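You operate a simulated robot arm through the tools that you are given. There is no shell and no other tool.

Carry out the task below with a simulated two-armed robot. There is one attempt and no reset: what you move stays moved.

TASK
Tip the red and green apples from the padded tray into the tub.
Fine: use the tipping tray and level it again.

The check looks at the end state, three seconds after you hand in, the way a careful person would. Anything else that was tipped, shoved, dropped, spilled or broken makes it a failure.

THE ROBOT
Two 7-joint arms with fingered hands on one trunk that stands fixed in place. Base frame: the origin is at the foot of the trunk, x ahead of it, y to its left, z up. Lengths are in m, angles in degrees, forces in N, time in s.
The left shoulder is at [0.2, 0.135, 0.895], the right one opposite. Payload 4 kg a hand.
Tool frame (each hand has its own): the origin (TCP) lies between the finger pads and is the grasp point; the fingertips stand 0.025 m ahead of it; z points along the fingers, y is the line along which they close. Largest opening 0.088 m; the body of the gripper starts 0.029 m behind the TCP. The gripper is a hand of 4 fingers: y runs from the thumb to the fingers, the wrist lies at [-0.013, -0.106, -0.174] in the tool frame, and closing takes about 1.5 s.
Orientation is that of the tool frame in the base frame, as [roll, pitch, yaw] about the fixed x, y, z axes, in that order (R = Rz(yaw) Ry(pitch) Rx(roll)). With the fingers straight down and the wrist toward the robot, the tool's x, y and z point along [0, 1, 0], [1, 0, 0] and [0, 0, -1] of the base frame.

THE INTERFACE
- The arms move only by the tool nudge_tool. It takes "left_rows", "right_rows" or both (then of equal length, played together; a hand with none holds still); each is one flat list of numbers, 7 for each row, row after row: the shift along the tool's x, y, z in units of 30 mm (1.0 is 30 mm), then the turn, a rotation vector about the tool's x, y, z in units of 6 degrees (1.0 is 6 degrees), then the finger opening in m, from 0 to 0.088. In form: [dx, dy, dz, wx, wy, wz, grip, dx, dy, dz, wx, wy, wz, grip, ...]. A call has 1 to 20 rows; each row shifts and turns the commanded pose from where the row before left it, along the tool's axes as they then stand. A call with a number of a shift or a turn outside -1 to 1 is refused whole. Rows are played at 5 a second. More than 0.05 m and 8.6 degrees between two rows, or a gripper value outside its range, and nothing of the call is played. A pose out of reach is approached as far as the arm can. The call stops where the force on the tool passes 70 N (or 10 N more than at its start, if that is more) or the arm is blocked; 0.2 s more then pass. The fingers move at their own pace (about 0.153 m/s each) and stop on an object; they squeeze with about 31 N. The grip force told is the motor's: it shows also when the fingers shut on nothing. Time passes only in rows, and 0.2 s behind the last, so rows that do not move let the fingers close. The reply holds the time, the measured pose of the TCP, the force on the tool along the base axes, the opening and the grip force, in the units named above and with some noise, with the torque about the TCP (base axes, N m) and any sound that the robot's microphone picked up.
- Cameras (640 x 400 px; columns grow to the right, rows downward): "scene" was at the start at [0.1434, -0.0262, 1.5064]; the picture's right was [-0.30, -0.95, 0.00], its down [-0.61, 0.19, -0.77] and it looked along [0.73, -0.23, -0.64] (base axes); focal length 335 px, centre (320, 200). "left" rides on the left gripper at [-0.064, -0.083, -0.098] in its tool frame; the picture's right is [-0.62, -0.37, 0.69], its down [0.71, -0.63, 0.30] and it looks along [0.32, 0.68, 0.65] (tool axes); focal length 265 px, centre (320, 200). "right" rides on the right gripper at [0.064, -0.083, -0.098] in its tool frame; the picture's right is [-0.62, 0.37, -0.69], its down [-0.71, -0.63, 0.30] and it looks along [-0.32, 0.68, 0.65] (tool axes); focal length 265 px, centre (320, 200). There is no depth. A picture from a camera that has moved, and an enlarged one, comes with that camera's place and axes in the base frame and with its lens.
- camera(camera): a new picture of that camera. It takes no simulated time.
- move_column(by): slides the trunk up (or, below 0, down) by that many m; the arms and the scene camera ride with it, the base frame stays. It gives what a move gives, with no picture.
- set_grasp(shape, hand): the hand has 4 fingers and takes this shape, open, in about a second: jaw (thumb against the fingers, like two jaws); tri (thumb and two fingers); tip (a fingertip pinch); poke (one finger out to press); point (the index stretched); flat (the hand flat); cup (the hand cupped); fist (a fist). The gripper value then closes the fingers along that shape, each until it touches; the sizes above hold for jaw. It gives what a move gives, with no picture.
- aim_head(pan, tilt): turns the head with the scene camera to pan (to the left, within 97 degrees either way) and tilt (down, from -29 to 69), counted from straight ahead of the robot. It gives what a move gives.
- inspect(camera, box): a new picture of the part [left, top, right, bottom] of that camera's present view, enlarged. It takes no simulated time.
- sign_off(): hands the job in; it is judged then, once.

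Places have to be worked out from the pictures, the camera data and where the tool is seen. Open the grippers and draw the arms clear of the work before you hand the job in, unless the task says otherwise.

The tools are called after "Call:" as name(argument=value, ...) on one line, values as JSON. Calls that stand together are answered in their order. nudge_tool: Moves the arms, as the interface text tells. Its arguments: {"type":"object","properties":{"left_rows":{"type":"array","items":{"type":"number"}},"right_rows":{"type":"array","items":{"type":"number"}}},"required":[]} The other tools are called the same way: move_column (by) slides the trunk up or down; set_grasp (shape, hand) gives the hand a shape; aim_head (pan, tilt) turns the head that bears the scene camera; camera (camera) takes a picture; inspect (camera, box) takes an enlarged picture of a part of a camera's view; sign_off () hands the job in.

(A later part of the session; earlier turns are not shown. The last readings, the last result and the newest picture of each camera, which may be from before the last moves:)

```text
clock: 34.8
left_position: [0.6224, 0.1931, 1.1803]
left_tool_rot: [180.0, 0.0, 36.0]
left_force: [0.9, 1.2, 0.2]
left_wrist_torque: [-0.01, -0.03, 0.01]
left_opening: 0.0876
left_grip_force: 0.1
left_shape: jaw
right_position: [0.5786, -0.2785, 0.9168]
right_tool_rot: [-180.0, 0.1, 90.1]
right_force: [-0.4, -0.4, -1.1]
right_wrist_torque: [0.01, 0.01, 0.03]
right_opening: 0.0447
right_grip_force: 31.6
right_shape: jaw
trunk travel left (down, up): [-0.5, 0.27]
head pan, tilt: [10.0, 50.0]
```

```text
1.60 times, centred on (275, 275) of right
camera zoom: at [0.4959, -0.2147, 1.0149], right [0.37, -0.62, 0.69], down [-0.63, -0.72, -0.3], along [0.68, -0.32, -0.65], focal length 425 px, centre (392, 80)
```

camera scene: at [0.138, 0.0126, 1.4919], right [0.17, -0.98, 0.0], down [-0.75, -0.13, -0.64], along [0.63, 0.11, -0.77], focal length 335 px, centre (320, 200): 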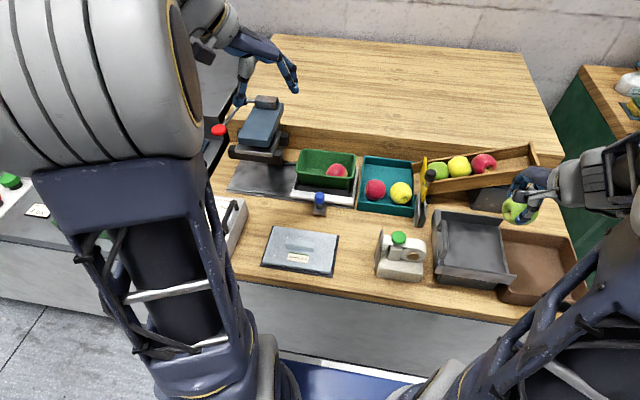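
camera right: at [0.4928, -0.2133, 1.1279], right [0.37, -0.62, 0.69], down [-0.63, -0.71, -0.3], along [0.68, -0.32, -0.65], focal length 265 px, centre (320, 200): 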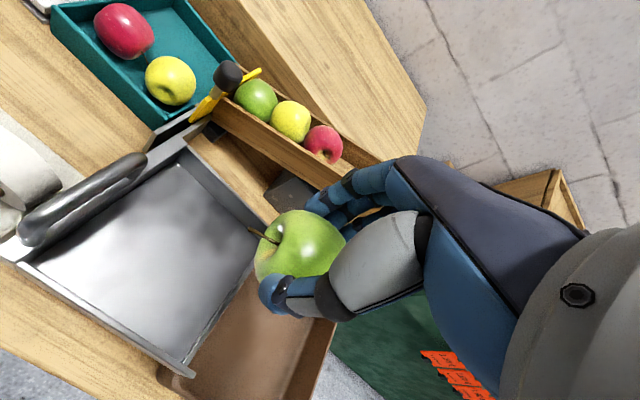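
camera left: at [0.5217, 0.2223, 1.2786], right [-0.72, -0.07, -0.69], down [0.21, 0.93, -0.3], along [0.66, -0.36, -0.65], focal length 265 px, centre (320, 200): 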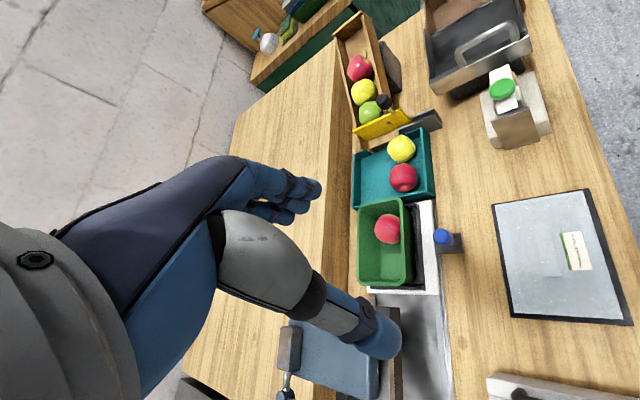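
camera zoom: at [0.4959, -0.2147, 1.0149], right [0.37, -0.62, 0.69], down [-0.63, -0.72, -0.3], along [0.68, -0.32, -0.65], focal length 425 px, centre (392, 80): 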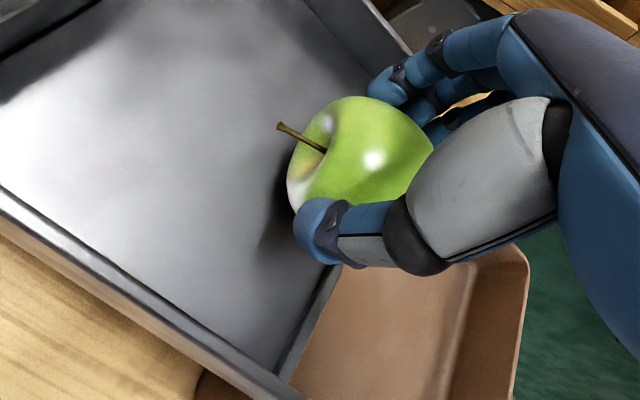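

No contact yet at z=0.917, and the shadow is closing in under the apple. I'll continue in 3 mm steps.

Call:
nudge_tool(right_rows=[0, 0, 0.1, 0, 0, 0, 0.045])

Call:
nudge_tool(right_rows=[0, 0, 0.1, 0, 0, 0, 0.045])

Call:
nudge_tool(right_rows=[0, 0, 0, 0, 0, 0, 0.045])

Call:
inspect(camera="right", box=[150, 150, 400, 400])

```text
clock: 35.2
left_position: [0.6228, 0.1933, 1.1812]
left_tool_rot: [180.0, 0.0, 36.0]
left_force: [0.2, 0.3, -0.6]
left_wrist_torque: [-0.01, -0.04, -0.03]
left_opening: 0.0876
left_grip_force: 0.1
left_shape: jaw
right_position: [0.5792, -0.2786, 0.9142]
right_tool_rot: [180.0, 0.0, 90.0]
right_force: [0.1, 0.6, -0.9]
right_wrist_torque: [0.04, 0.0, 0.03]
right_opening: 0.0447
right_grip_force: 31.4
right_shape: jaw
trunk travel left (down, up): [-0.5, 0.27]
head pan, tilt: [10.0, 50.0]
```

```text
clock: 35.6
left_position: [0.6225, 0.1936, 1.1806]
left_tool_rot: [-180.0, 0.0, 36.0]
left_force: [-0.1, -0.6, -0.6]
left_wrist_torque: [0.02, 0.0, 0.03]
left_opening: 0.0877
left_grip_force: 0.0
left_shape: jaw
right_position: [0.5804, -0.2786, 0.91]
right_tool_rot: [-179.9, 0.0, 90.0]
right_force: [-0.5, 0.6, -1.5]
right_wrist_torque: [0.01, -0.02, 0.03]
right_opening: 0.0448
right_grip_force: 31.3
right_shape: jaw
trunk travel left (down, up): [-0.5, 0.27]
head pan, tilt: [10.0, 50.0]
```

```text
clock: 36.0
left_position: [0.6233, 0.1926, 1.1812]
left_tool_rot: [180.0, 0.0, 36.1]
left_force: [0.3, 0.0, -0.1]
left_wrist_torque: [0.0, 0.01, 0.02]
left_opening: 0.0874
left_grip_force: 0.1
left_shape: jaw
right_position: [0.5801, -0.2794, 0.9101]
right_tool_rot: [-180.0, 0.0, 90.1]
right_force: [0.4, -0.7, -1.0]
right_wrist_torque: [0.02, 0.01, 0.01]
right_opening: 0.0445
right_grip_force: 30.7
right_shape: jaw
trunk travel left (down, up): [-0.5, 0.27]
head pan, tilt: [10.0, 50.0]
```

```text
1.60 times, centred on (275, 275) of right
camera zoom: at [0.4961, -0.2145, 1.0079], right [0.37, -0.62, 0.69], down [-0.63, -0.71, -0.3], along [0.68, -0.32, -0.65], focal length 425 px, centre (392, 80)
```

zoom: 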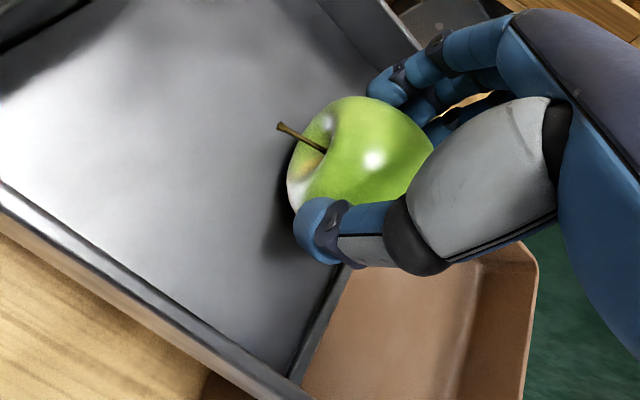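

Still free-hanging at z=0.910, so the floor is a little lower than estimated. I'll keep going in small steps.

Call:
nudge_tool(right_rows=[0, 0, 0.1, 0, 0, 0, 0.045, 0, 0, 0, 0, 0, 0, 0.045])

Call:
nudge_tool(right_rows=[0, 0, 0.1, 0, 0, 0, 0.045, 0, 0, 0, 0, 0, 0, 0.045])

Call:
inspect(camera="right", box=[150, 150, 400, 400])

Call:
inspect(camera="scene", box=[425, 180, 595, 310])

```text
clock: 36.6
left_position: [0.6233, 0.1931, 1.1809]
left_tool_rot: [180.0, 0.1, 36.0]
left_force: [0.5, 0.0, 0.6]
left_wrist_torque: [0.02, -0.02, -0.03]
left_opening: 0.0876
left_grip_force: 0.1
left_shape: jaw
right_position: [0.5805, -0.2787, 0.9092]
right_tool_rot: [179.8, 0.0, 90.0]
right_force: [0.1, 1.6, 7.1]
right_wrist_torque: [-0.02, 0.02, 0.02]
right_opening: 0.0448
right_grip_force: 30.7
right_shape: jaw
trunk travel left (down, up): [-0.5, 0.27]
head pan, tilt: [10.0, 50.0]
```

```text
clock: 37.2
left_position: [0.6224, 0.1932, 1.181]
left_tool_rot: [179.9, 0.0, 36.1]
left_force: [-0.7, -0.3, -0.1]
left_wrist_torque: [-0.02, -0.02, -0.02]
left_opening: 0.0878
left_grip_force: 0.1
left_shape: jaw
right_position: [0.5811, -0.2791, 0.9065]
right_tool_rot: [179.7, 0.1, 90.1]
right_force: [-0.1, 1.9, 28.5]
right_wrist_torque: [-0.03, 0.0, 0.06]
right_opening: 0.0458
right_grip_force: 30.7
right_shape: jaw
trunk travel left (down, up): [-0.5, 0.27]
head pan, tilt: [10.0, 50.0]
```

```text
1.60 times, centred on (275, 275) of right
camera zoom: at [0.4962, -0.2147, 1.004], right [0.37, -0.62, 0.69], down [-0.63, -0.72, -0.31], along [0.69, -0.32, -0.65], focal length 425 px, centre (392, 80)
```

zoom: 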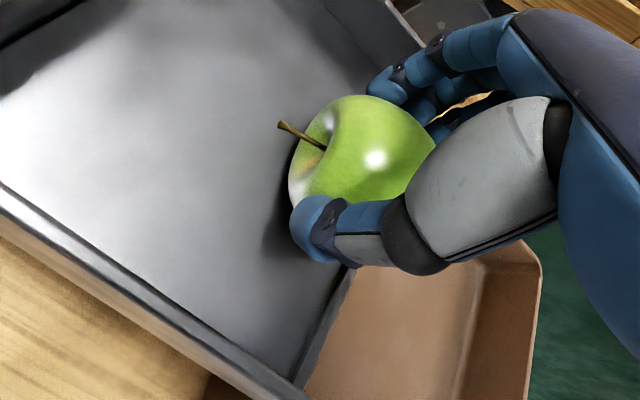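

```text
3.08 times, centred on (510, 245) of scene
camera zoom: at [0.1374, 0.013, 1.4923], right [0.17, -0.98, 0.0], down [-0.75, -0.13, -0.64], along [0.63, 0.11, -0.77], focal length 1030 px, centre (-265, 62)
```

zoom: 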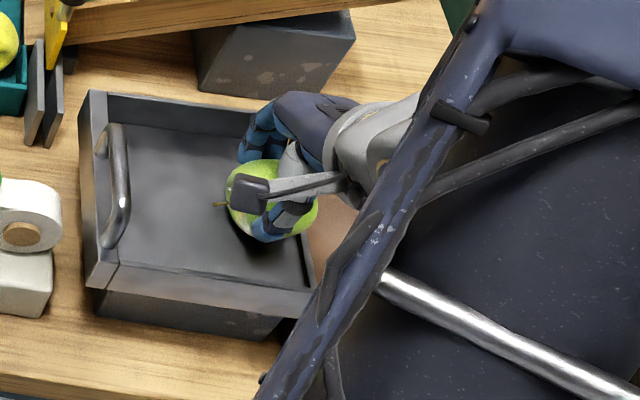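

The apple touched down at about z=0.909, and the second step pressed it harder than needed. I'll back up 5 mm right away to relieve the load.

Call:
nudge_tool(right_rows=[0, 0, -0.15, 0, 0, 0, 0.045, 0, 0, 0, 0, 0, 0, 0.045])

```text
clock: 37.8
left_position: [0.6221, 0.1921, 1.18]
left_tool_rot: [180.0, 0.0, 36.0]
left_force: [0.0, -0.3, 0.9]
left_wrist_torque: [0.04, -0.04, -0.04]
left_opening: 0.0876
left_grip_force: 0.0
left_shape: jaw
right_position: [0.5783, -0.2776, 0.9079]
right_tool_rot: [-179.8, 0.0, 90.0]
right_force: [0.2, -0.5, 0.5]
right_wrist_torque: [0.01, 0.02, 0.0]
right_opening: 0.0451
right_grip_force: 31.3
right_shape: jaw
trunk travel left (down, up): [-0.5, 0.27]
head pan, tilt: [10.0, 50.0]
```

The load is now about 0.5 N with the apple resting on the tray floor. I'll open gradually so it doesn't roll.

Call:
nudge_tool(right_rows=[0, 0, 0, 0, 0, 0, 0.048, 0, 0, 0, 0, 0, 0, 0.051, 0, 0, 0, 0, 0, 0, 0.054, 0, 0, 0, 0, 0, 0, 0.058, 0, 0, 0, 0, 0, 0, 0.064, 0, 0, 0, 0, 0, 0, 0.07, 0, 0, 0, 0, 0, 0, 0.07])

Call:
inspect(camera="right", box=[150, 150, 400, 400])

Call:
inspect(camera="scene", box=[425, 180, 595, 310])

```text
clock: 39.4
left_position: [0.6236, 0.1933, 1.1804]
left_tool_rot: [-180.0, 0.0, 36.0]
left_force: [0.5, 0.3, -0.3]
left_wrist_torque: [0.02, 0.0, -0.03]
left_opening: 0.0876
left_grip_force: 0.1
left_shape: jaw
right_position: [0.5801, -0.2787, 0.9094]
right_tool_rot: [180.0, 0.0, 90.0]
right_force: [0.2, 1.1, 0.5]
right_wrist_torque: [-0.04, 0.02, -0.04]
right_opening: 0.0695
right_grip_force: 0.1
right_shape: jaw
trunk travel left (down, up): [-0.5, 0.27]
head pan, tilt: [10.0, 50.0]
```

```text
1.60 times, centred on (275, 275) of right
camera zoom: at [0.4959, -0.2146, 1.0076], right [0.37, -0.62, 0.69], down [-0.63, -0.71, -0.3], along [0.68, -0.32, -0.65], focal length 425 px, centre (392, 80)
```

zoom: 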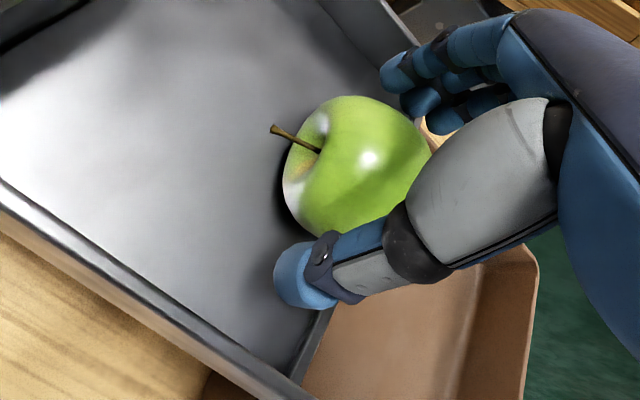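

```text
3.08 times, centred on (510, 245) of scene
camera zoom: at [0.138, 0.0126, 1.492], right [0.17, -0.98, 0.0], down [-0.75, -0.13, -0.64], along [0.63, 0.11, -0.77], focal length 1030 px, centre (-265, 62)
```

zoom: 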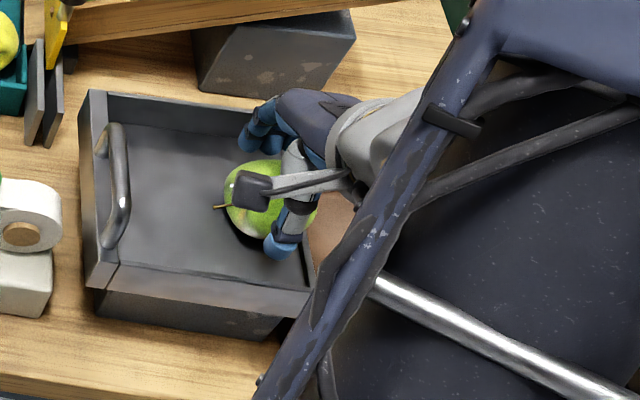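

Green sits freely on the tipping tray. I'll raise the hand straight up and check that the apple stays put.

Call:
nudge_tool(right_rows=[0, 0, -0.3, 0, 0, 0, 0.07, 0, 0, -0.5, 0, 0, 0, 0.07, 0, 0, -0.8, 0, 0, 0, 0.07, 0, 0, -1, 0, 0, 0, 0.07, 0, 0, -1, 0, 0, 0, 0.07])

Call:
camera(camera="right")

Call:
inspect(camera="scene", box=[425, 180, 595, 310])

```text
clock: 40.6
left_position: [0.6231, 0.1926, 1.1794]
left_tool_rot: [179.9, 0.0, 36.0]
left_force: [0.3, -0.1, 0.2]
left_wrist_torque: [-0.01, -0.01, 0.01]
left_opening: 0.0874
left_grip_force: 0.0
left_shape: jaw
right_position: [0.5799, -0.2796, 1.018]
right_tool_rot: [180.0, 0.0, 90.0]
right_force: [0.0, -0.1, 0.7]
right_wrist_torque: [0.02, 0.01, -0.01]
right_opening: 0.0695
right_grip_force: 0.0
right_shape: jaw
trunk travel left (down, up): [-0.5, 0.27]
head pan, tilt: [10.0, 50.0]
```

```text
taken
camera right: at [0.4955, -0.2158, 1.116], right [0.37, -0.62, 0.69], down [-0.63, -0.72, -0.3], along [0.68, -0.32, -0.65], focal length 265 px, centre (320, 200)
```

right: 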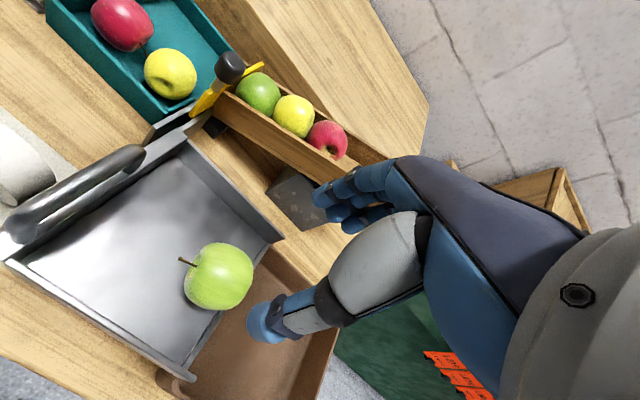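

```text
3.08 times, centred on (510, 245) of scene
camera zoom: at [0.1382, 0.0126, 1.4919], right [0.17, -0.98, 0.0], down [-0.75, -0.13, -0.64], along [0.63, 0.11, -0.77], focal length 1030 px, centre (-265, 62)
```

zoom: 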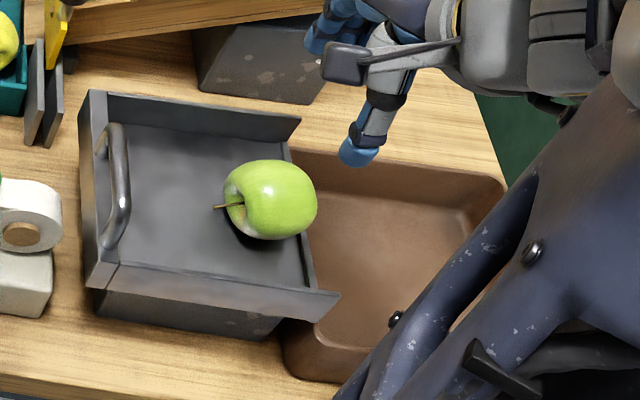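

Green is resting on the tipping tray and nothing else has moved. I'll return over the padded tray for the red apple along the same high path, then tilt the hand 36° so the thumb stays above the front rim.

Call:
nudge_tool(right_rows=[0.976, 0.456, -0.7, 0, 0, 0, 0.07, 0.976, 0.456, 0, 0, 0, 0, 0.07, 0.976, 0.456, 0, 0, 0, 0, 0.07, 0.976, 0.456, 0, 0, 0, 0, 0.07, 0.976, 0.456, 0, 0, 0, 0, 0.07, 0.976, 0.456, 0, 0, 0, 0, 0.07, 0.976, 0.456, 0, 0, 0, 0, 0.07, 0.429, 0.783, 0, 0, 0, 0, 0.07, 0.429, 0.783, 0, 0, 0, 0, 0.07, 0.429, 0.783, 0, 0, 0, 0, 0.07, 0.429, 0.783, 0, 0, 0, 0, 0.07])

Call:
nudge_tool(right_rows=[0, 0, 0, 1, 0, 0, 0.07, 0, 0, 0, 1, 0, 0, 0.07, 0, 0, 0, 1, 0, 0, 0.07, 0, 0, 0, 1, 0, 0, 0.07, 0, 0, 0, 1, 0, 0, 0.07, 0, 0, 0, 1, 0, 0, 0.07, 0, 0, 0, 0, 0, 0, 0.07])

Call:
camera(camera="right")

Call:
inspect(camera="left", box=[330, 110, 440, 220])

Call:
inspect(camera="scene", box=[345, 140, 435, 230])

```text
clock: 43.0
left_position: [0.6229, 0.1941, 1.18]
left_tool_rot: [-180.0, 0.0, 35.9]
left_force: [-0.3, -0.1, -0.7]
left_wrist_torque: [-0.01, -0.01, -0.04]
left_opening: 0.0877
left_grip_force: 0.1
left_shape: jaw
right_position: [0.7686, -0.0213, 1.0381]
right_tool_rot: [179.9, 0.1, 90.0]
right_force: [-0.5, 0.1, 0.2]
right_wrist_torque: [-0.01, 0.01, 0.01]
right_opening: 0.0697
right_grip_force: 0.0
right_shape: jaw
trunk travel left (down, up): [-0.5, 0.27]
head pan, tilt: [10.0, 50.0]
```

```text
clock: 44.6
left_position: [0.6235, 0.1936, 1.1815]
left_tool_rot: [180.0, 0.0, 36.0]
left_force: [0.0, 0.8, 1.2]
left_wrist_torque: [0.01, 0.01, 0.0]
left_opening: 0.0876
left_grip_force: 0.1
left_shape: jaw
right_position: [0.7698, -0.0229, 1.038]
right_tool_rot: [-144.0, 0.0, 90.0]
right_force: [0.4, -1.2, -0.4]
right_wrist_torque: [0.0, 0.01, 0.04]
right_opening: 0.0696
right_grip_force: 0.0
right_shape: jaw
trunk travel left (down, up): [-0.5, 0.27]
head pan, tilt: [10.0, 50.0]
```

```text
taken
camera right: at [0.7592, 0.0418, 1.1663], right [0.71, -0.62, 0.34], down [-0.69, -0.71, 0.12], along [0.17, -0.32, -0.93], focal length 265 px, centre (320, 200)
```

right: 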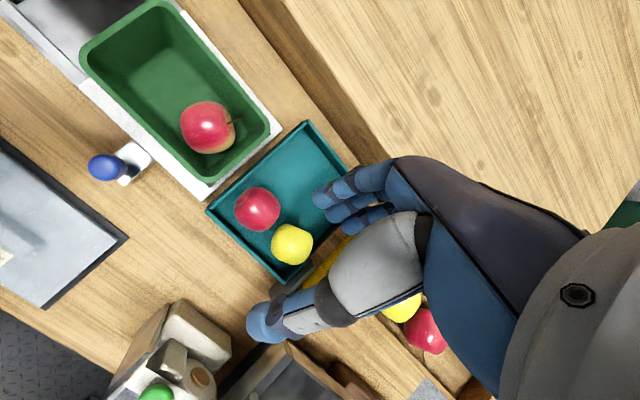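

```text
3.64 times, centred on (385, 165) of left
camera zoom: at [0.5216, 0.2223, 1.2786], right [-0.72, -0.07, -0.69], down [0.21, 0.93, -0.3], along [0.66, -0.36, -0.65], focal length 965 px, centre (84, 327)
```

zoom: 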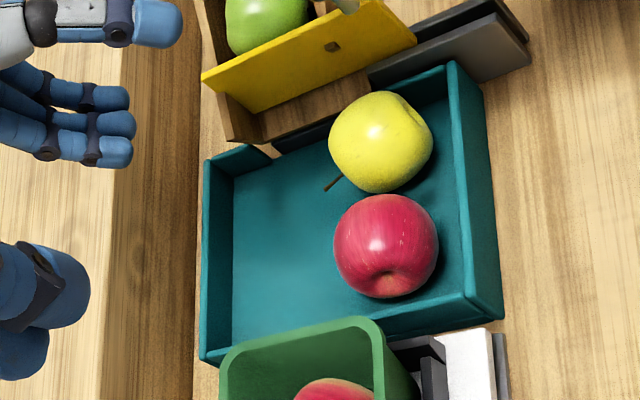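

```text
4.44 times, centred on (390, 185) of scene
camera zoom: at [0.1379, 0.0126, 1.492], right [0.17, -0.98, 0.0], down [-0.75, -0.13, -0.64], along [0.63, 0.11, -0.77], focal length 1488 px, centre (9, 267)
```

zoom: 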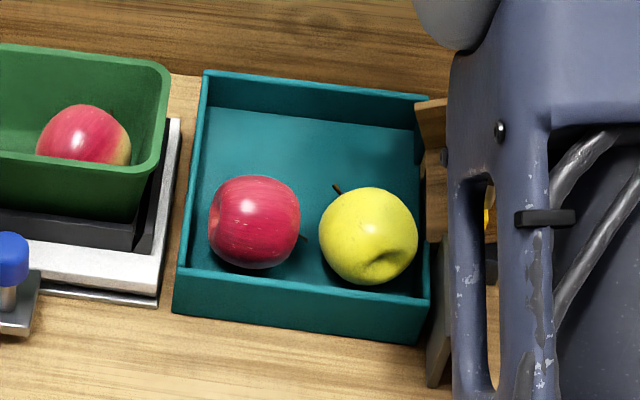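

The right camera is now nearly overhead. I'll zoom in to measure the gap between red and the front wall.

Call:
inspect(camera="right", box=[195, 110, 355, 290])

```text
2.22 times, centred on (275, 200) of right
camera zoom: at [0.7592, 0.0418, 1.1663], right [0.71, -0.62, 0.34], down [-0.69, -0.71, 0.12], along [0.17, -0.32, -0.93], focal length 590 px, centre (420, 200)
```

zoom: 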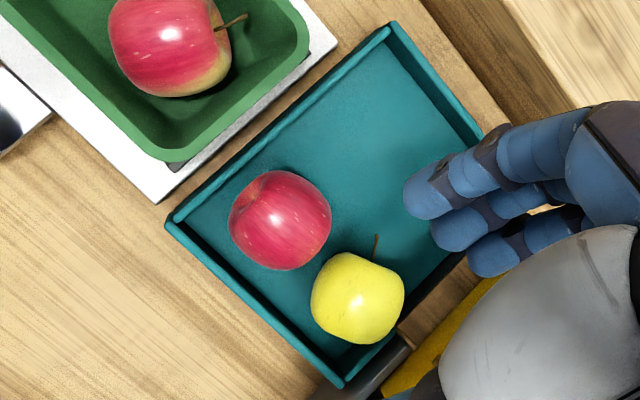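

The red apple is at about (0.751, -0.026, 0.821) with only about 10 mm to the front wall, so the tilted grasp is right. I'll descend to z≈0.89 above it.

Call:
nudge_tool(right_rows=[0, 0.551, 0.819, 0, 0, 0, 0.068, 0, 0.551, 0.819, 0, 0, 0, 0.068, 0, 0.551, 0.819, 0, 0, 0, 0.068, 0, 0.551, 0.819, 0, 0, 0, 0.068, 0, 0.551, 0.819, 0, 0, 0, 0.068, 0, 0, 0, 0, 0, 0, 0.068])

Call:
inspect(camera="right", box=[180, 110, 400, 360])

Call:
inspect(camera="left", box=[330, 110, 440, 220])

Call:
inspect(camera="scene", box=[345, 140, 435, 230])

```text
clock: 46.0
left_position: [0.6236, 0.1941, 1.1815]
left_tool_rot: [180.0, 0.0, 36.0]
left_force: [0.5, -0.1, 0.0]
left_wrist_torque: [-0.01, 0.01, 0.03]
left_opening: 0.0877
left_grip_force: 0.0
left_shape: jaw
right_position: [0.764, -0.023, 0.8899]
right_tool_rot: [-144.0, 0.0, 90.0]
right_force: [-0.1, -0.1, -0.3]
right_wrist_torque: [-0.03, 0.02, 0.02]
right_opening: 0.0683
right_grip_force: 0.1
right_shape: jaw
trunk travel left (down, up): [-0.5, 0.27]
head pan, tilt: [10.0, 50.0]
```

```text
1.60 times, centred on (290, 235) of right
camera zoom: at [0.7539, 0.0414, 1.0189], right [0.71, -0.62, 0.34], down [-0.69, -0.71, 0.12], along [0.17, -0.32, -0.93], focal length 425 px, centre (368, 144)
```

zoom: 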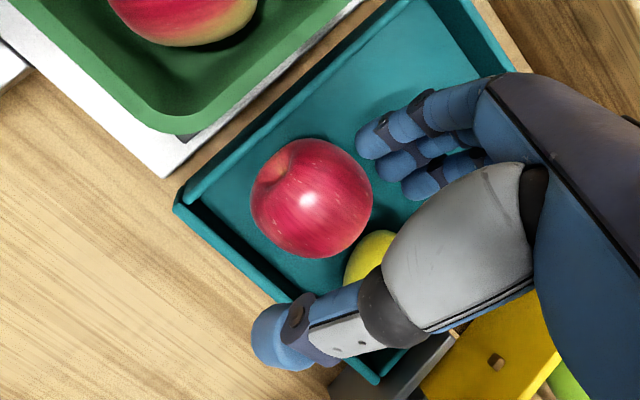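

```text
3.64 times, centred on (385, 165) of left
camera zoom: at [0.5216, 0.2223, 1.2786], right [-0.72, -0.07, -0.69], down [0.21, 0.93, -0.3], along [0.66, -0.36, -0.65], focal length 965 px, centre (84, 327)
```

zoom: 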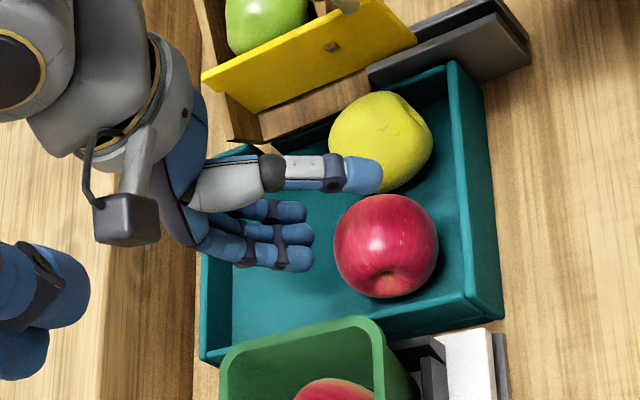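

```text
4.44 times, centred on (390, 185) of scene
camera zoom: at [0.1379, 0.0126, 1.492], right [0.17, -0.98, 0.0], down [-0.75, -0.13, -0.64], along [0.63, 0.11, -0.77], focal length 1488 px, centre (9, 267)
```

zoom: 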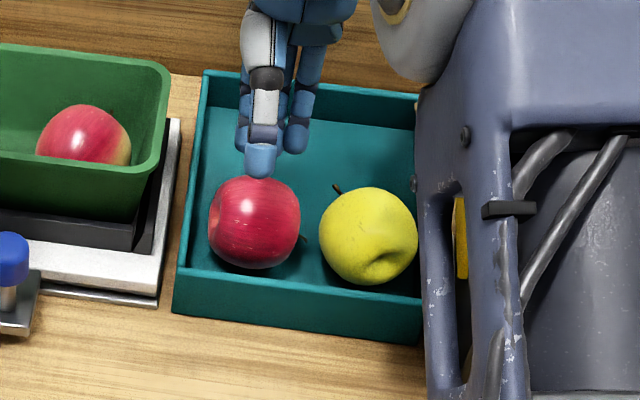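

Checking the thumb against both wrist cameras, thumb and finger tips are actually at about the same depth (about 17 mm ahead of the TCP), so I'd aimed a bit high before. I'll use a 27° tilt with the apple centre about 18 mm ahead of the TCP, and come down to z≈0.86 first.

Call:
nudge_tool(right_rows=[0, 0, 0, -0.75, 0, 0, 0.068, 0, 0, 0, -0.75, 0, 0, 0.068, -0.042, 0.16, 0.48, 0, 0, 0, 0.068, -0.042, 0.16, 0.48, 0, 0, 0, 0.068, 0, 0, 0, 0, 0, 0, 0.068])

Call:
inspect(camera="right", box=[180, 110, 400, 360])

Call:
inspect(camera="left", box=[330, 110, 440, 220])

Call:
inspect(camera="scene", box=[345, 140, 435, 230])

```text
clock: 47.2
left_position: [0.6237, 0.1936, 1.1802]
left_tool_rot: [179.9, 0.0, 36.0]
left_force: [-0.4, 0.1, 0.1]
left_wrist_torque: [-0.03, -0.01, -0.01]
left_opening: 0.0875
left_grip_force: 0.1
left_shape: jaw
right_position: [0.7606, -0.025, 0.861]
right_tool_rot: [-153.0, 0.0, 90.0]
right_force: [0.1, 0.1, -0.7]
right_wrist_torque: [0.02, 0.0, 0.01]
right_opening: 0.0683
right_grip_force: 0.1
right_shape: jaw
trunk travel left (down, up): [-0.5, 0.27]
head pan, tilt: [10.0, 50.0]
```

```text
1.60 times, centred on (290, 235) of right
camera zoom: at [0.7298, 0.0397, 0.9853], right [0.64, -0.62, 0.45], down [-0.7, -0.71, 0.01], along [0.31, -0.32, -0.89], focal length 425 px, centre (368, 144)
```

zoom: 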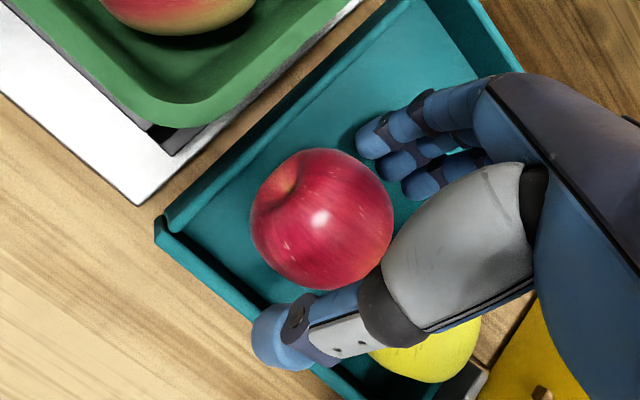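

```text
3.64 times, centred on (385, 165) of left
camera zoom: at [0.5217, 0.2223, 1.2786], right [-0.72, -0.07, -0.69], down [0.21, 0.93, -0.3], along [0.66, -0.36, -0.65], focal length 965 px, centre (84, 327)
```

zoom: 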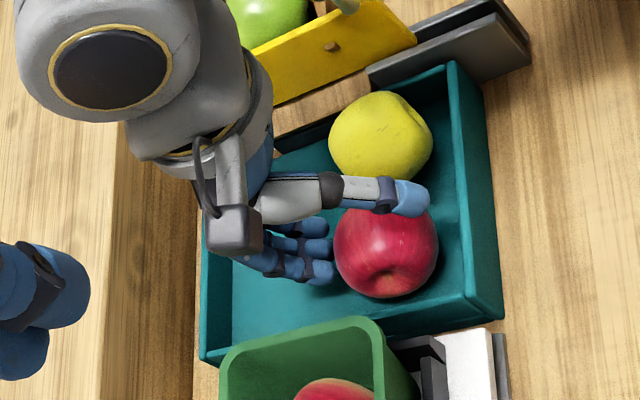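

```text
4.44 times, centred on (390, 185) of scene
camera zoom: at [0.138, 0.0126, 1.492], right [0.17, -0.98, 0.0], down [-0.75, -0.13, -0.64], along [0.63, 0.11, -0.77], focal length 1488 px, centre (9, 267)
```

zoom: 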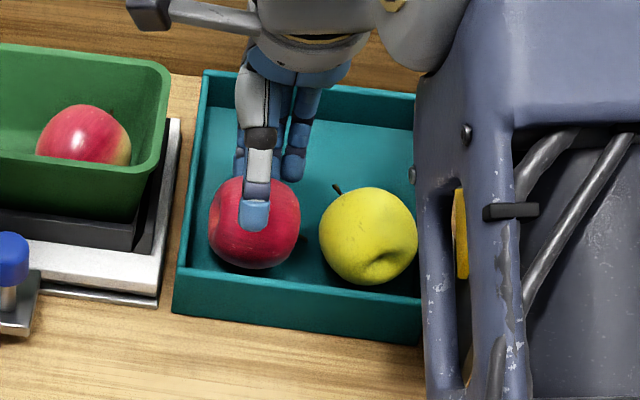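

Red is unmoved and centred under thumb and fingers. I'll lower the last 24 mm slowly and re-check before closing.

Call:
nudge_tool(right_rows=[0, 0.1236, 0.2426, 0, 0, 0, 0.068, 0, 0.1236, 0.2426, 0, 0, 0, 0.068, 0, 0.1236, 0.2426, 0, 0, 0, 0.068, 0, 0, 0, 0, 0, 0, 0.068])

Call:
inspect(camera="right", box=[180, 110, 400, 360])

Call:
inspect(camera="left", box=[330, 110, 440, 220])

Call:
inspect(camera="scene", box=[345, 140, 435, 230])

```text
clock: 48.2
left_position: [0.623, 0.1935, 1.1815]
left_tool_rot: [-180.0, 0.1, 36.0]
left_force: [-0.1, 0.3, -0.2]
left_wrist_torque: [0.01, 0.0, -0.03]
left_opening: 0.0877
left_grip_force: 0.1
left_shape: jaw
right_position: [0.7596, -0.024, 0.8365]
right_tool_rot: [-153.0, 0.1, 90.1]
right_force: [-0.1, -0.7, 0.5]
right_wrist_torque: [-0.02, 0.05, 0.02]
right_opening: 0.0683
right_grip_force: 0.0
right_shape: jaw
trunk travel left (down, up): [-0.5, 0.27]
head pan, tilt: [10.0, 50.0]
```

```text
1.60 times, centred on (290, 235) of right
camera zoom: at [0.7293, 0.0396, 0.961], right [0.64, -0.62, 0.45], down [-0.7, -0.71, 0.01], along [0.31, -0.32, -0.89], focal length 425 px, centre (368, 144)
```

zoom: 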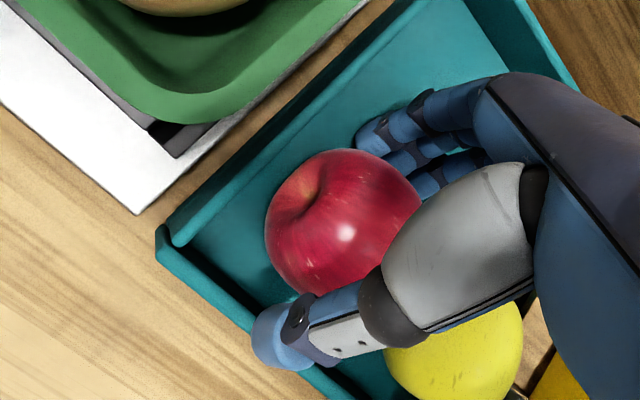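

```text
3.64 times, centred on (385, 165) of left
camera zoom: at [0.5216, 0.2223, 1.2786], right [-0.72, -0.07, -0.69], down [0.21, 0.93, -0.3], along [0.66, -0.36, -0.65], focal length 965 px, centre (84, 327)
```

zoom: 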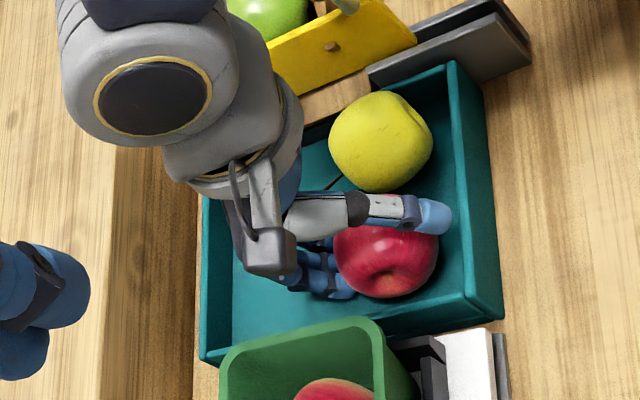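

```text
4.44 times, centred on (390, 185) of scene
camera zoom: at [0.138, 0.0126, 1.492], right [0.17, -0.98, 0.0], down [-0.75, -0.13, -0.64], along [0.63, 0.11, -0.77], focal length 1488 px, centre (9, 267)
```

zoom: 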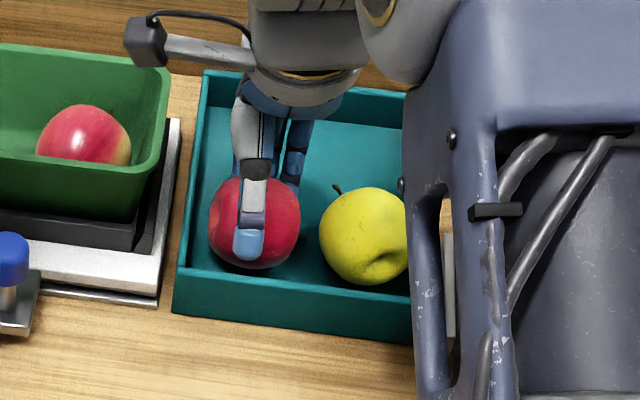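

Red didn't move, its centre is about 20 mm ahead of the TCP, and no force shows. I'll close the hand.

Call:
nudge_tool(right_rows=[0, 0, 0, 0, 0, 0, 0.062, 0, 0, 0, 0, 0, 0, 0.057, 0, 0, 0, 0, 0, 0, 0.052, 0, 0, 0, 0, 0, 0, 0.047, 0, 0, 0, 0, 0, 0, 0.045, 0, 0, 0, 0, 0, 0, 0.045])

Call:
inspect(camera="right", box=[180, 110, 400, 360])

Call:
inspect(camera="left", box=[330, 110, 440, 220])

```text
clock: 49.6
left_position: [0.6224, 0.1918, 1.1816]
left_tool_rot: [-179.9, 0.0, 36.1]
left_force: [-0.6, -0.3, 0.2]
left_wrist_torque: [-0.01, -0.02, 0.01]
left_opening: 0.0877
left_grip_force: 0.0
left_shape: jaw
right_position: [0.7599, -0.0245, 0.8366]
right_tool_rot: [-153.0, 0.0, 90.0]
right_force: [-0.2, -0.1, 0.6]
right_wrist_torque: [0.0, 0.02, 0.03]
right_opening: 0.0469
right_grip_force: 30.8
right_shape: jaw
trunk travel left (down, up): [-0.5, 0.27]
head pan, tilt: [10.0, 50.0]
```

```text
1.60 times, centred on (290, 235) of right
camera zoom: at [0.7293, 0.0396, 0.961], right [0.64, -0.62, 0.45], down [-0.7, -0.71, 0.01], along [0.31, -0.32, -0.89], focal length 425 px, centre (368, 144)
```

zoom: 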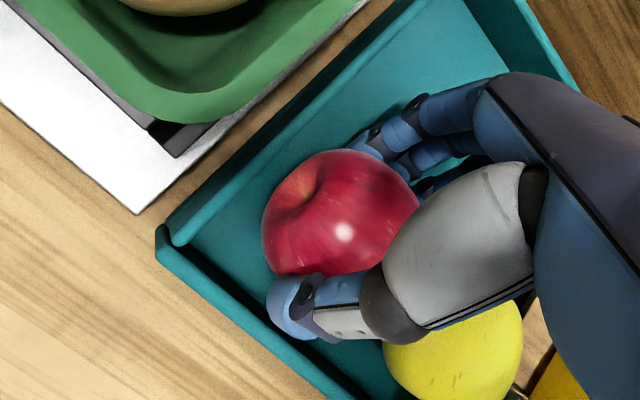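

```text
3.64 times, centred on (385, 165) of left
camera zoom: at [0.5216, 0.2223, 1.2786], right [-0.72, -0.07, -0.69], down [0.21, 0.93, -0.3], along [0.66, -0.36, -0.65], focal length 965 px, centre (84, 327)
```

zoom: 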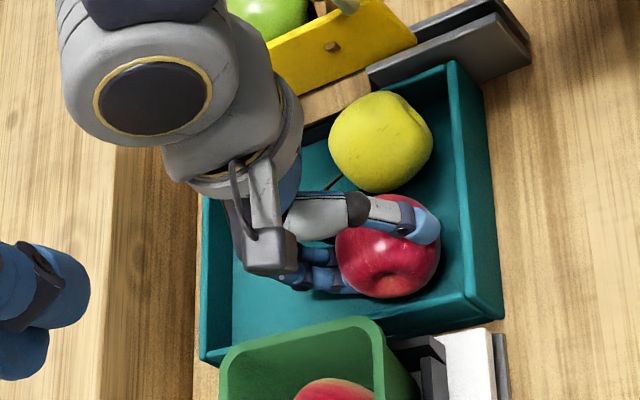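

Grip is closed at 0.047 m with 31 N and no net force on the hand. I'll test-lift 12 mm.

Call:
nudge_tool(right_rows=[0, -0.091, -0.178, 0, 0, 0, 0.045, 0, -0.091, -0.178, 0, 0, 0, 0.045, 0, 0, 0, 0, 0, 0, 0.045])

Call:
inspect(camera="right", box=[180, 110, 400, 360])

Call:
inspect(camera="left", box=[330, 110, 440, 220])

```text
clock: 50.4
left_position: [0.6227, 0.193, 1.1804]
left_tool_rot: [-179.9, 0.0, 35.9]
left_force: [0.4, 0.4, 0.4]
left_wrist_torque: [-0.01, 0.02, 0.02]
left_opening: 0.0875
left_grip_force: 0.0
left_shape: jaw
right_position: [0.7594, -0.0248, 0.8479]
right_tool_rot: [-153.0, 0.0, 90.0]
right_force: [0.5, 0.6, -0.7]
right_wrist_torque: [0.01, 0.0, -0.02]
right_opening: 0.0472
right_grip_force: 31.4
right_shape: jaw
trunk travel left (down, up): [-0.5, 0.27]
head pan, tilt: [10.0, 50.0]
```

```text
1.60 times, centred on (290, 235) of right
camera zoom: at [0.7292, 0.0396, 0.9724], right [0.64, -0.62, 0.45], down [-0.7, -0.71, 0.01], along [0.31, -0.32, -0.89], focal length 425 px, centre (368, 144)
```

zoom: 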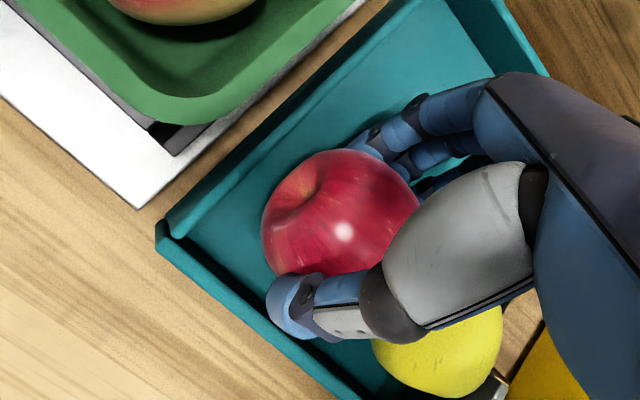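

```text
3.64 times, centred on (385, 165) of left
camera zoom: at [0.5217, 0.2223, 1.2786], right [-0.72, -0.07, -0.69], down [0.21, 0.93, -0.3], along [0.66, -0.36, -0.65], focal length 965 px, centre (84, 327)
```

zoom: 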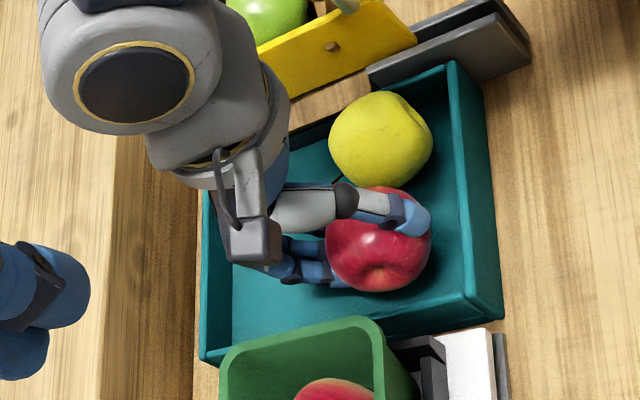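

Red is securely lifted, with its pose in the hand unchanged. I'll raise it to z≈1.04, bring the hand upright and check before carrying it over.

Call:
nudge_tool(right_rows=[0, -0.415, -0.8146, 0, 0, 0, 0.045, 0, -0.415, -0.8146, 0, 0, 0, 0.045, 0, -0.415, -0.8146, 0, 0, 0, 0.045, 0, -0.415, -0.8146, 0, 0, 0, 0.045, 0, -0.415, -0.8146, 0, 0, 0, 0.045, 0, -0.415, -0.8146, 0, 0, 0, 0.045, 0, -0.415, -0.8146, 0, 0, 0, 0.045, 0, 0, 0, -0.9, 0, 0, 0.045, 0, 0, 0, -0.9, 0, 0, 0.045, 0, 0, 0, -0.9, 0, 0, 0.045, 0, 0, 0, -0.9, 0, 0, 0.045, 0, 0, 0, -0.9, 0, 0, 0.045])

Call:
camera(camera="right")

Call:
camera(camera="left")

```text
clock: 53.0
left_position: [0.6228, 0.1924, 1.18]
left_tool_rot: [-180.0, -0.1, 35.9]
left_force: [0.3, 0.7, -0.2]
left_wrist_torque: [-0.01, 0.0, -0.02]
left_opening: 0.0875
left_grip_force: 0.1
left_shape: jaw
right_position: [0.7601, -0.025, 1.0393]
right_tool_rot: [179.9, 0.0, 90.0]
right_force: [0.5, -0.6, -0.6]
right_wrist_torque: [0.0, 0.0, 0.03]
right_opening: 0.0466
right_grip_force: 30.9
right_shape: jaw
trunk travel left (down, up): [-0.5, 0.27]
head pan, tilt: [10.0, 50.0]
```

```text
taken
camera right: at [0.6753, 0.0393, 1.1371], right [0.37, -0.62, 0.69], down [-0.63, -0.71, -0.31], along [0.68, -0.32, -0.65], focal length 265 px, centre (320, 200)
```

right: 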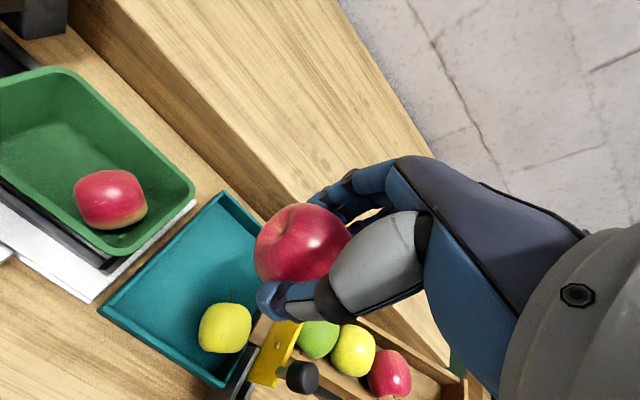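

```text
taken
camera left: at [0.5218, 0.2222, 1.2785], right [-0.72, -0.07, -0.69], down [0.21, 0.93, -0.3], along [0.66, -0.36, -0.65], focal length 265 px, centre (320, 200)
```

left: 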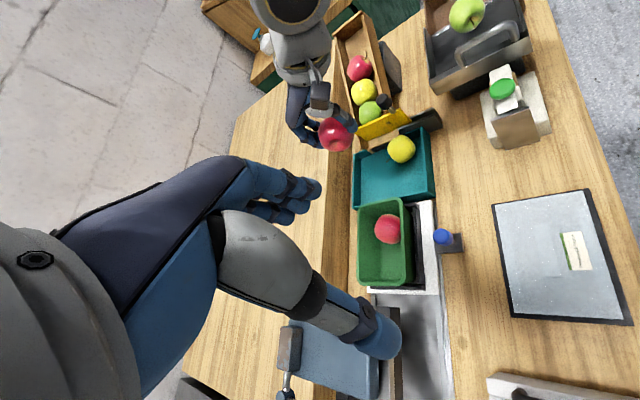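

Only the yellow apple remains in the padded tray, and green is still on the tipping tray. I'll carry red to above the tipping tray at about (0.58, -0.217), beside green.

Call:
nudge_tool(right_rows=[-0.556, -0.928, 0, 0, 0, 0, 0.045, -0.556, -0.928, 0, 0, 0, 0, 0.045, -0.556, -0.928, 0, 0, 0, 0, 0.045, -0.943, -0.64, 0, 0, 0, 0, 0.045, -0.943, -0.64, 0, 0, 0, 0, 0.045, -0.943, -0.64, 0, 0, 0, 0, 0.045, -0.943, -0.64, 0, 0, 0, 0, 0.045, -0.943, -0.64, 0, 0, 0, 0, 0.045, 0, 0, 0, 0, 0, 0, 0.045])

Call:
camera(camera="right")

Call:
inspect(camera="scene", box=[425, 180, 595, 310])

Call:
inspect(camera="left", box=[410, 0, 560, 120])

```text
clock: 55.0
left_position: [0.6227, 0.1934, 1.182]
left_tool_rot: [180.0, 0.0, 35.9]
left_force: [-0.1, -0.3, 0.2]
left_wrist_torque: [0.02, -0.01, 0.01]
left_opening: 0.0876
left_grip_force: 0.1
left_shape: jaw
right_position: [0.5802, -0.2199, 1.0421]
right_tool_rot: [-179.9, 0.0, 90.0]
right_force: [1.1, -0.7, -0.9]
right_wrist_torque: [0.01, -0.02, -0.02]
right_opening: 0.0469
right_grip_force: 31.0
right_shape: jaw
trunk travel left (down, up): [-0.5, 0.27]
head pan, tilt: [10.0, 50.0]
```

```text
taken
camera right: at [0.4964, -0.1554, 1.1389], right [0.37, -0.62, 0.69], down [-0.63, -0.71, -0.31], along [0.68, -0.32, -0.65], focal length 265 px, centre (320, 200)
```

right: 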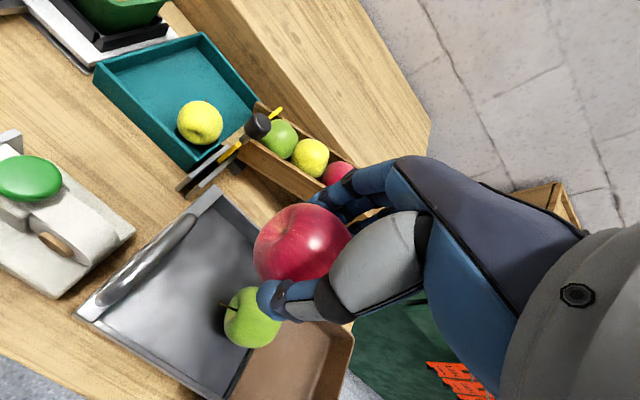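

```text
3.08 times, centred on (510, 245) of scene
camera zoom: at [0.138, 0.0127, 1.4919], right [0.17, -0.98, 0.0], down [-0.75, -0.13, -0.64], along [0.63, 0.11, -0.77], focal length 1030 px, centre (-265, 62)
```

zoom: 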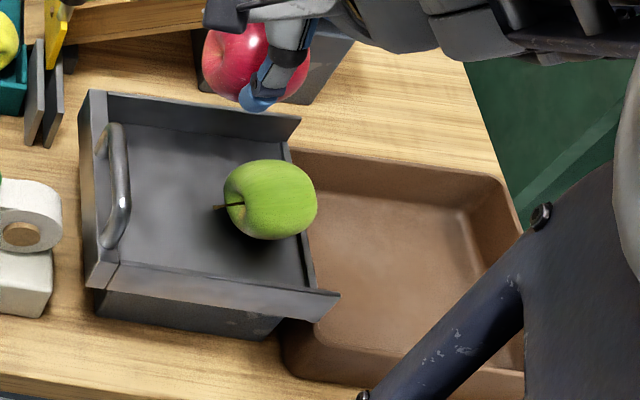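

```text
3.33 times, centred on (485, 60) of left
camera zoom: at [0.5217, 0.2223, 1.2786], right [-0.72, -0.07, -0.69], down [0.21, 0.93, -0.3], along [0.66, -0.36, -0.65], focal length 885 px, centre (-230, 667)
```

zoom: 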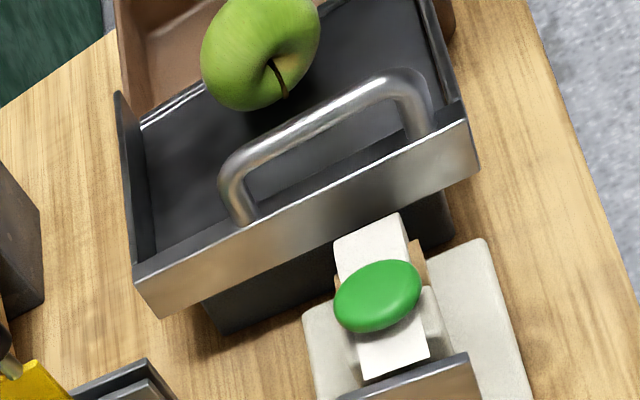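

Green hasn't moved, and red will land about 6 cm to its left, clear of the handle. I'll lower to z≈0.945 and check the clearance to the handle and green.

Call:
nudge_tool(right_rows=[0, 0, 0.81, 0, 0, 0, 0.045, 0, 0, 0.81, 0, 0, 0, 0.045, 0, 0, 0.81, 0, 0, 0, 0.045, 0, 0, 0.81, 0, 0, 0, 0.045, 0, 0, 0, 0, 0, 0, 0.045])

Call:
camera(camera="right")

Call:
inspect(camera="scene", box=[425, 180, 595, 310])

Call:
inspect(camera="left", box=[410, 0, 560, 120])

```text
clock: 56.2
left_position: [0.6234, 0.1928, 1.1807]
left_tool_rot: [-179.9, 0.0, 36.0]
left_force: [0.4, -0.2, 0.6]
left_wrist_torque: [-0.01, 0.0, 0.0]
left_opening: 0.0877
left_grip_force: 0.0
left_shape: jaw
right_position: [0.5794, -0.2153, 0.9427]
right_tool_rot: [-179.9, 0.0, 90.0]
right_force: [-0.4, 0.2, -0.6]
right_wrist_torque: [0.0, 0.0, -0.01]
right_opening: 0.0468
right_grip_force: 31.0
right_shape: jaw
trunk travel left (down, up): [-0.5, 0.27]
head pan, tilt: [10.0, 50.0]
```

```text
taken
camera right: at [0.4957, -0.1514, 1.0403], right [0.37, -0.62, 0.69], down [-0.63, -0.72, -0.3], along [0.68, -0.32, -0.65], focal length 265 px, centre (320, 200)
```

right: 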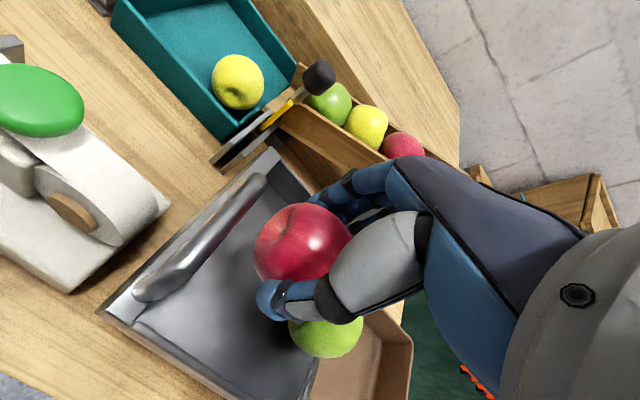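

```text
3.08 times, centred on (510, 245) of scene
camera zoom: at [0.1379, 0.0126, 1.492], right [0.17, -0.98, 0.0], down [-0.75, -0.13, -0.64], along [0.63, 0.11, -0.77], focal length 1030 px, centre (-265, 62)
```

zoom: 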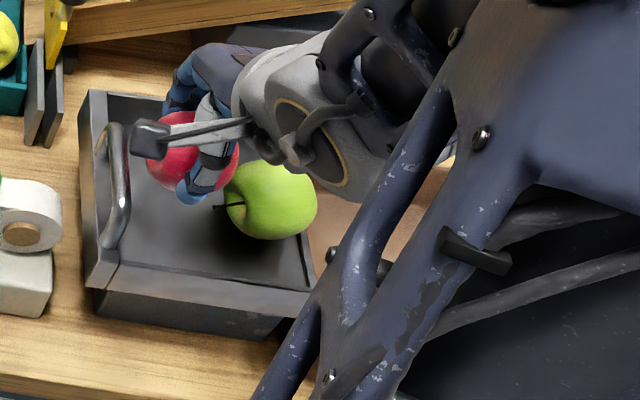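

```text
3.33 times, centred on (485, 60) of left
camera zoom: at [0.5216, 0.2222, 1.2786], right [-0.72, -0.07, -0.69], down [0.21, 0.93, -0.3], along [0.66, -0.36, -0.65], focal length 885 px, centre (-230, 667)
```

zoom: 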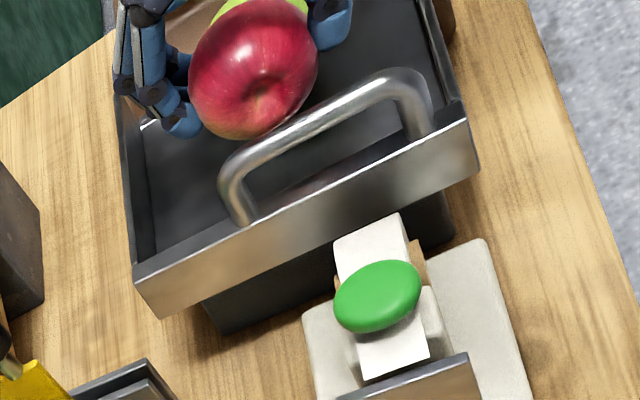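

Clearances look fine on both sides. I'll lower to about z=0.914, then feel for the floor in 2 mm steps, stopping at the first load.

Call:
nudge_tool(right_rows=[0, 0, 0.31, 0, 0, 0, 0.045, 0, 0, 0.31, 0, 0, 0, 0.045, 0, 0, 0.31, 0, 0, 0, 0.045, 0, 0, 0, 0, 0, 0, 0.045])

```text
clock: 57.2
left_position: [0.6229, 0.1928, 1.1808]
left_tool_rot: [-180.0, 0.0, 36.1]
left_force: [0.3, 0.3, 0.2]
left_wrist_torque: [0.0, 0.01, -0.05]
left_opening: 0.0879
left_grip_force: 0.0
left_shape: jaw
right_position: [0.5801, -0.216, 0.9148]
right_tool_rot: [-180.0, 0.0, 90.0]
right_force: [-0.1, 0.4, -1.0]
right_wrist_torque: [0.0, -0.01, 0.03]
right_opening: 0.0469
right_grip_force: 31.3
right_shape: jaw
trunk travel left (down, up): [-0.5, 0.27]
head pan, tilt: [10.0, 50.0]
```

No contact yet, with -1.0 N being the apple's weight. I'll go down another 3 mm.

Call:
nudge_tool(right_rows=[0, 0, 0.1, 0, 0, 0, 0.045, 0, 0, 0, 0, 0, 0, 0.045])

```text
clock: 57.8
left_position: [0.6233, 0.1941, 1.1813]
left_tool_rot: [-180.0, 0.0, 36.0]
left_force: [-0.4, -0.4, 0.4]
left_wrist_torque: [-0.01, 0.04, 0.03]
left_opening: 0.0877
left_grip_force: 0.0
left_shape: jaw
right_position: [0.5795, -0.2161, 0.9128]
right_tool_rot: [180.0, 0.0, 90.0]
right_force: [-1.0, 0.5, -0.7]
right_wrist_torque: [0.03, 0.02, 0.0]
right_opening: 0.047
right_grip_force: 31.4
right_shape: jaw
trunk travel left (down, up): [-0.5, 0.27]
head pan, tilt: [10.0, 50.0]
```

Still hanging free. I'll take another 2 mm step.

Call:
nudge_tool(right_rows=[0, 0, 0.07, 0, 0, 0, 0.045, 0, 0, 0, 0, 0, 0, 0.045])

```text
clock: 58.4
left_position: [0.6236, 0.1933, 1.1799]
left_tool_rot: [180.0, 0.0, 36.0]
left_force: [0.5, -0.1, 0.2]
left_wrist_torque: [-0.01, -0.02, -0.02]
left_opening: 0.0878
left_grip_force: 0.0
left_shape: jaw
right_position: [0.5805, -0.2166, 0.9084]
right_tool_rot: [179.9, 0.0, 90.0]
right_force: [0.4, -0.5, -0.5]
right_wrist_torque: [0.0, -0.06, 0.01]
right_opening: 0.0468
right_grip_force: 30.5
right_shape: jaw
trunk travel left (down, up): [-0.5, 0.27]
head pan, tilt: [10.0, 50.0]
```

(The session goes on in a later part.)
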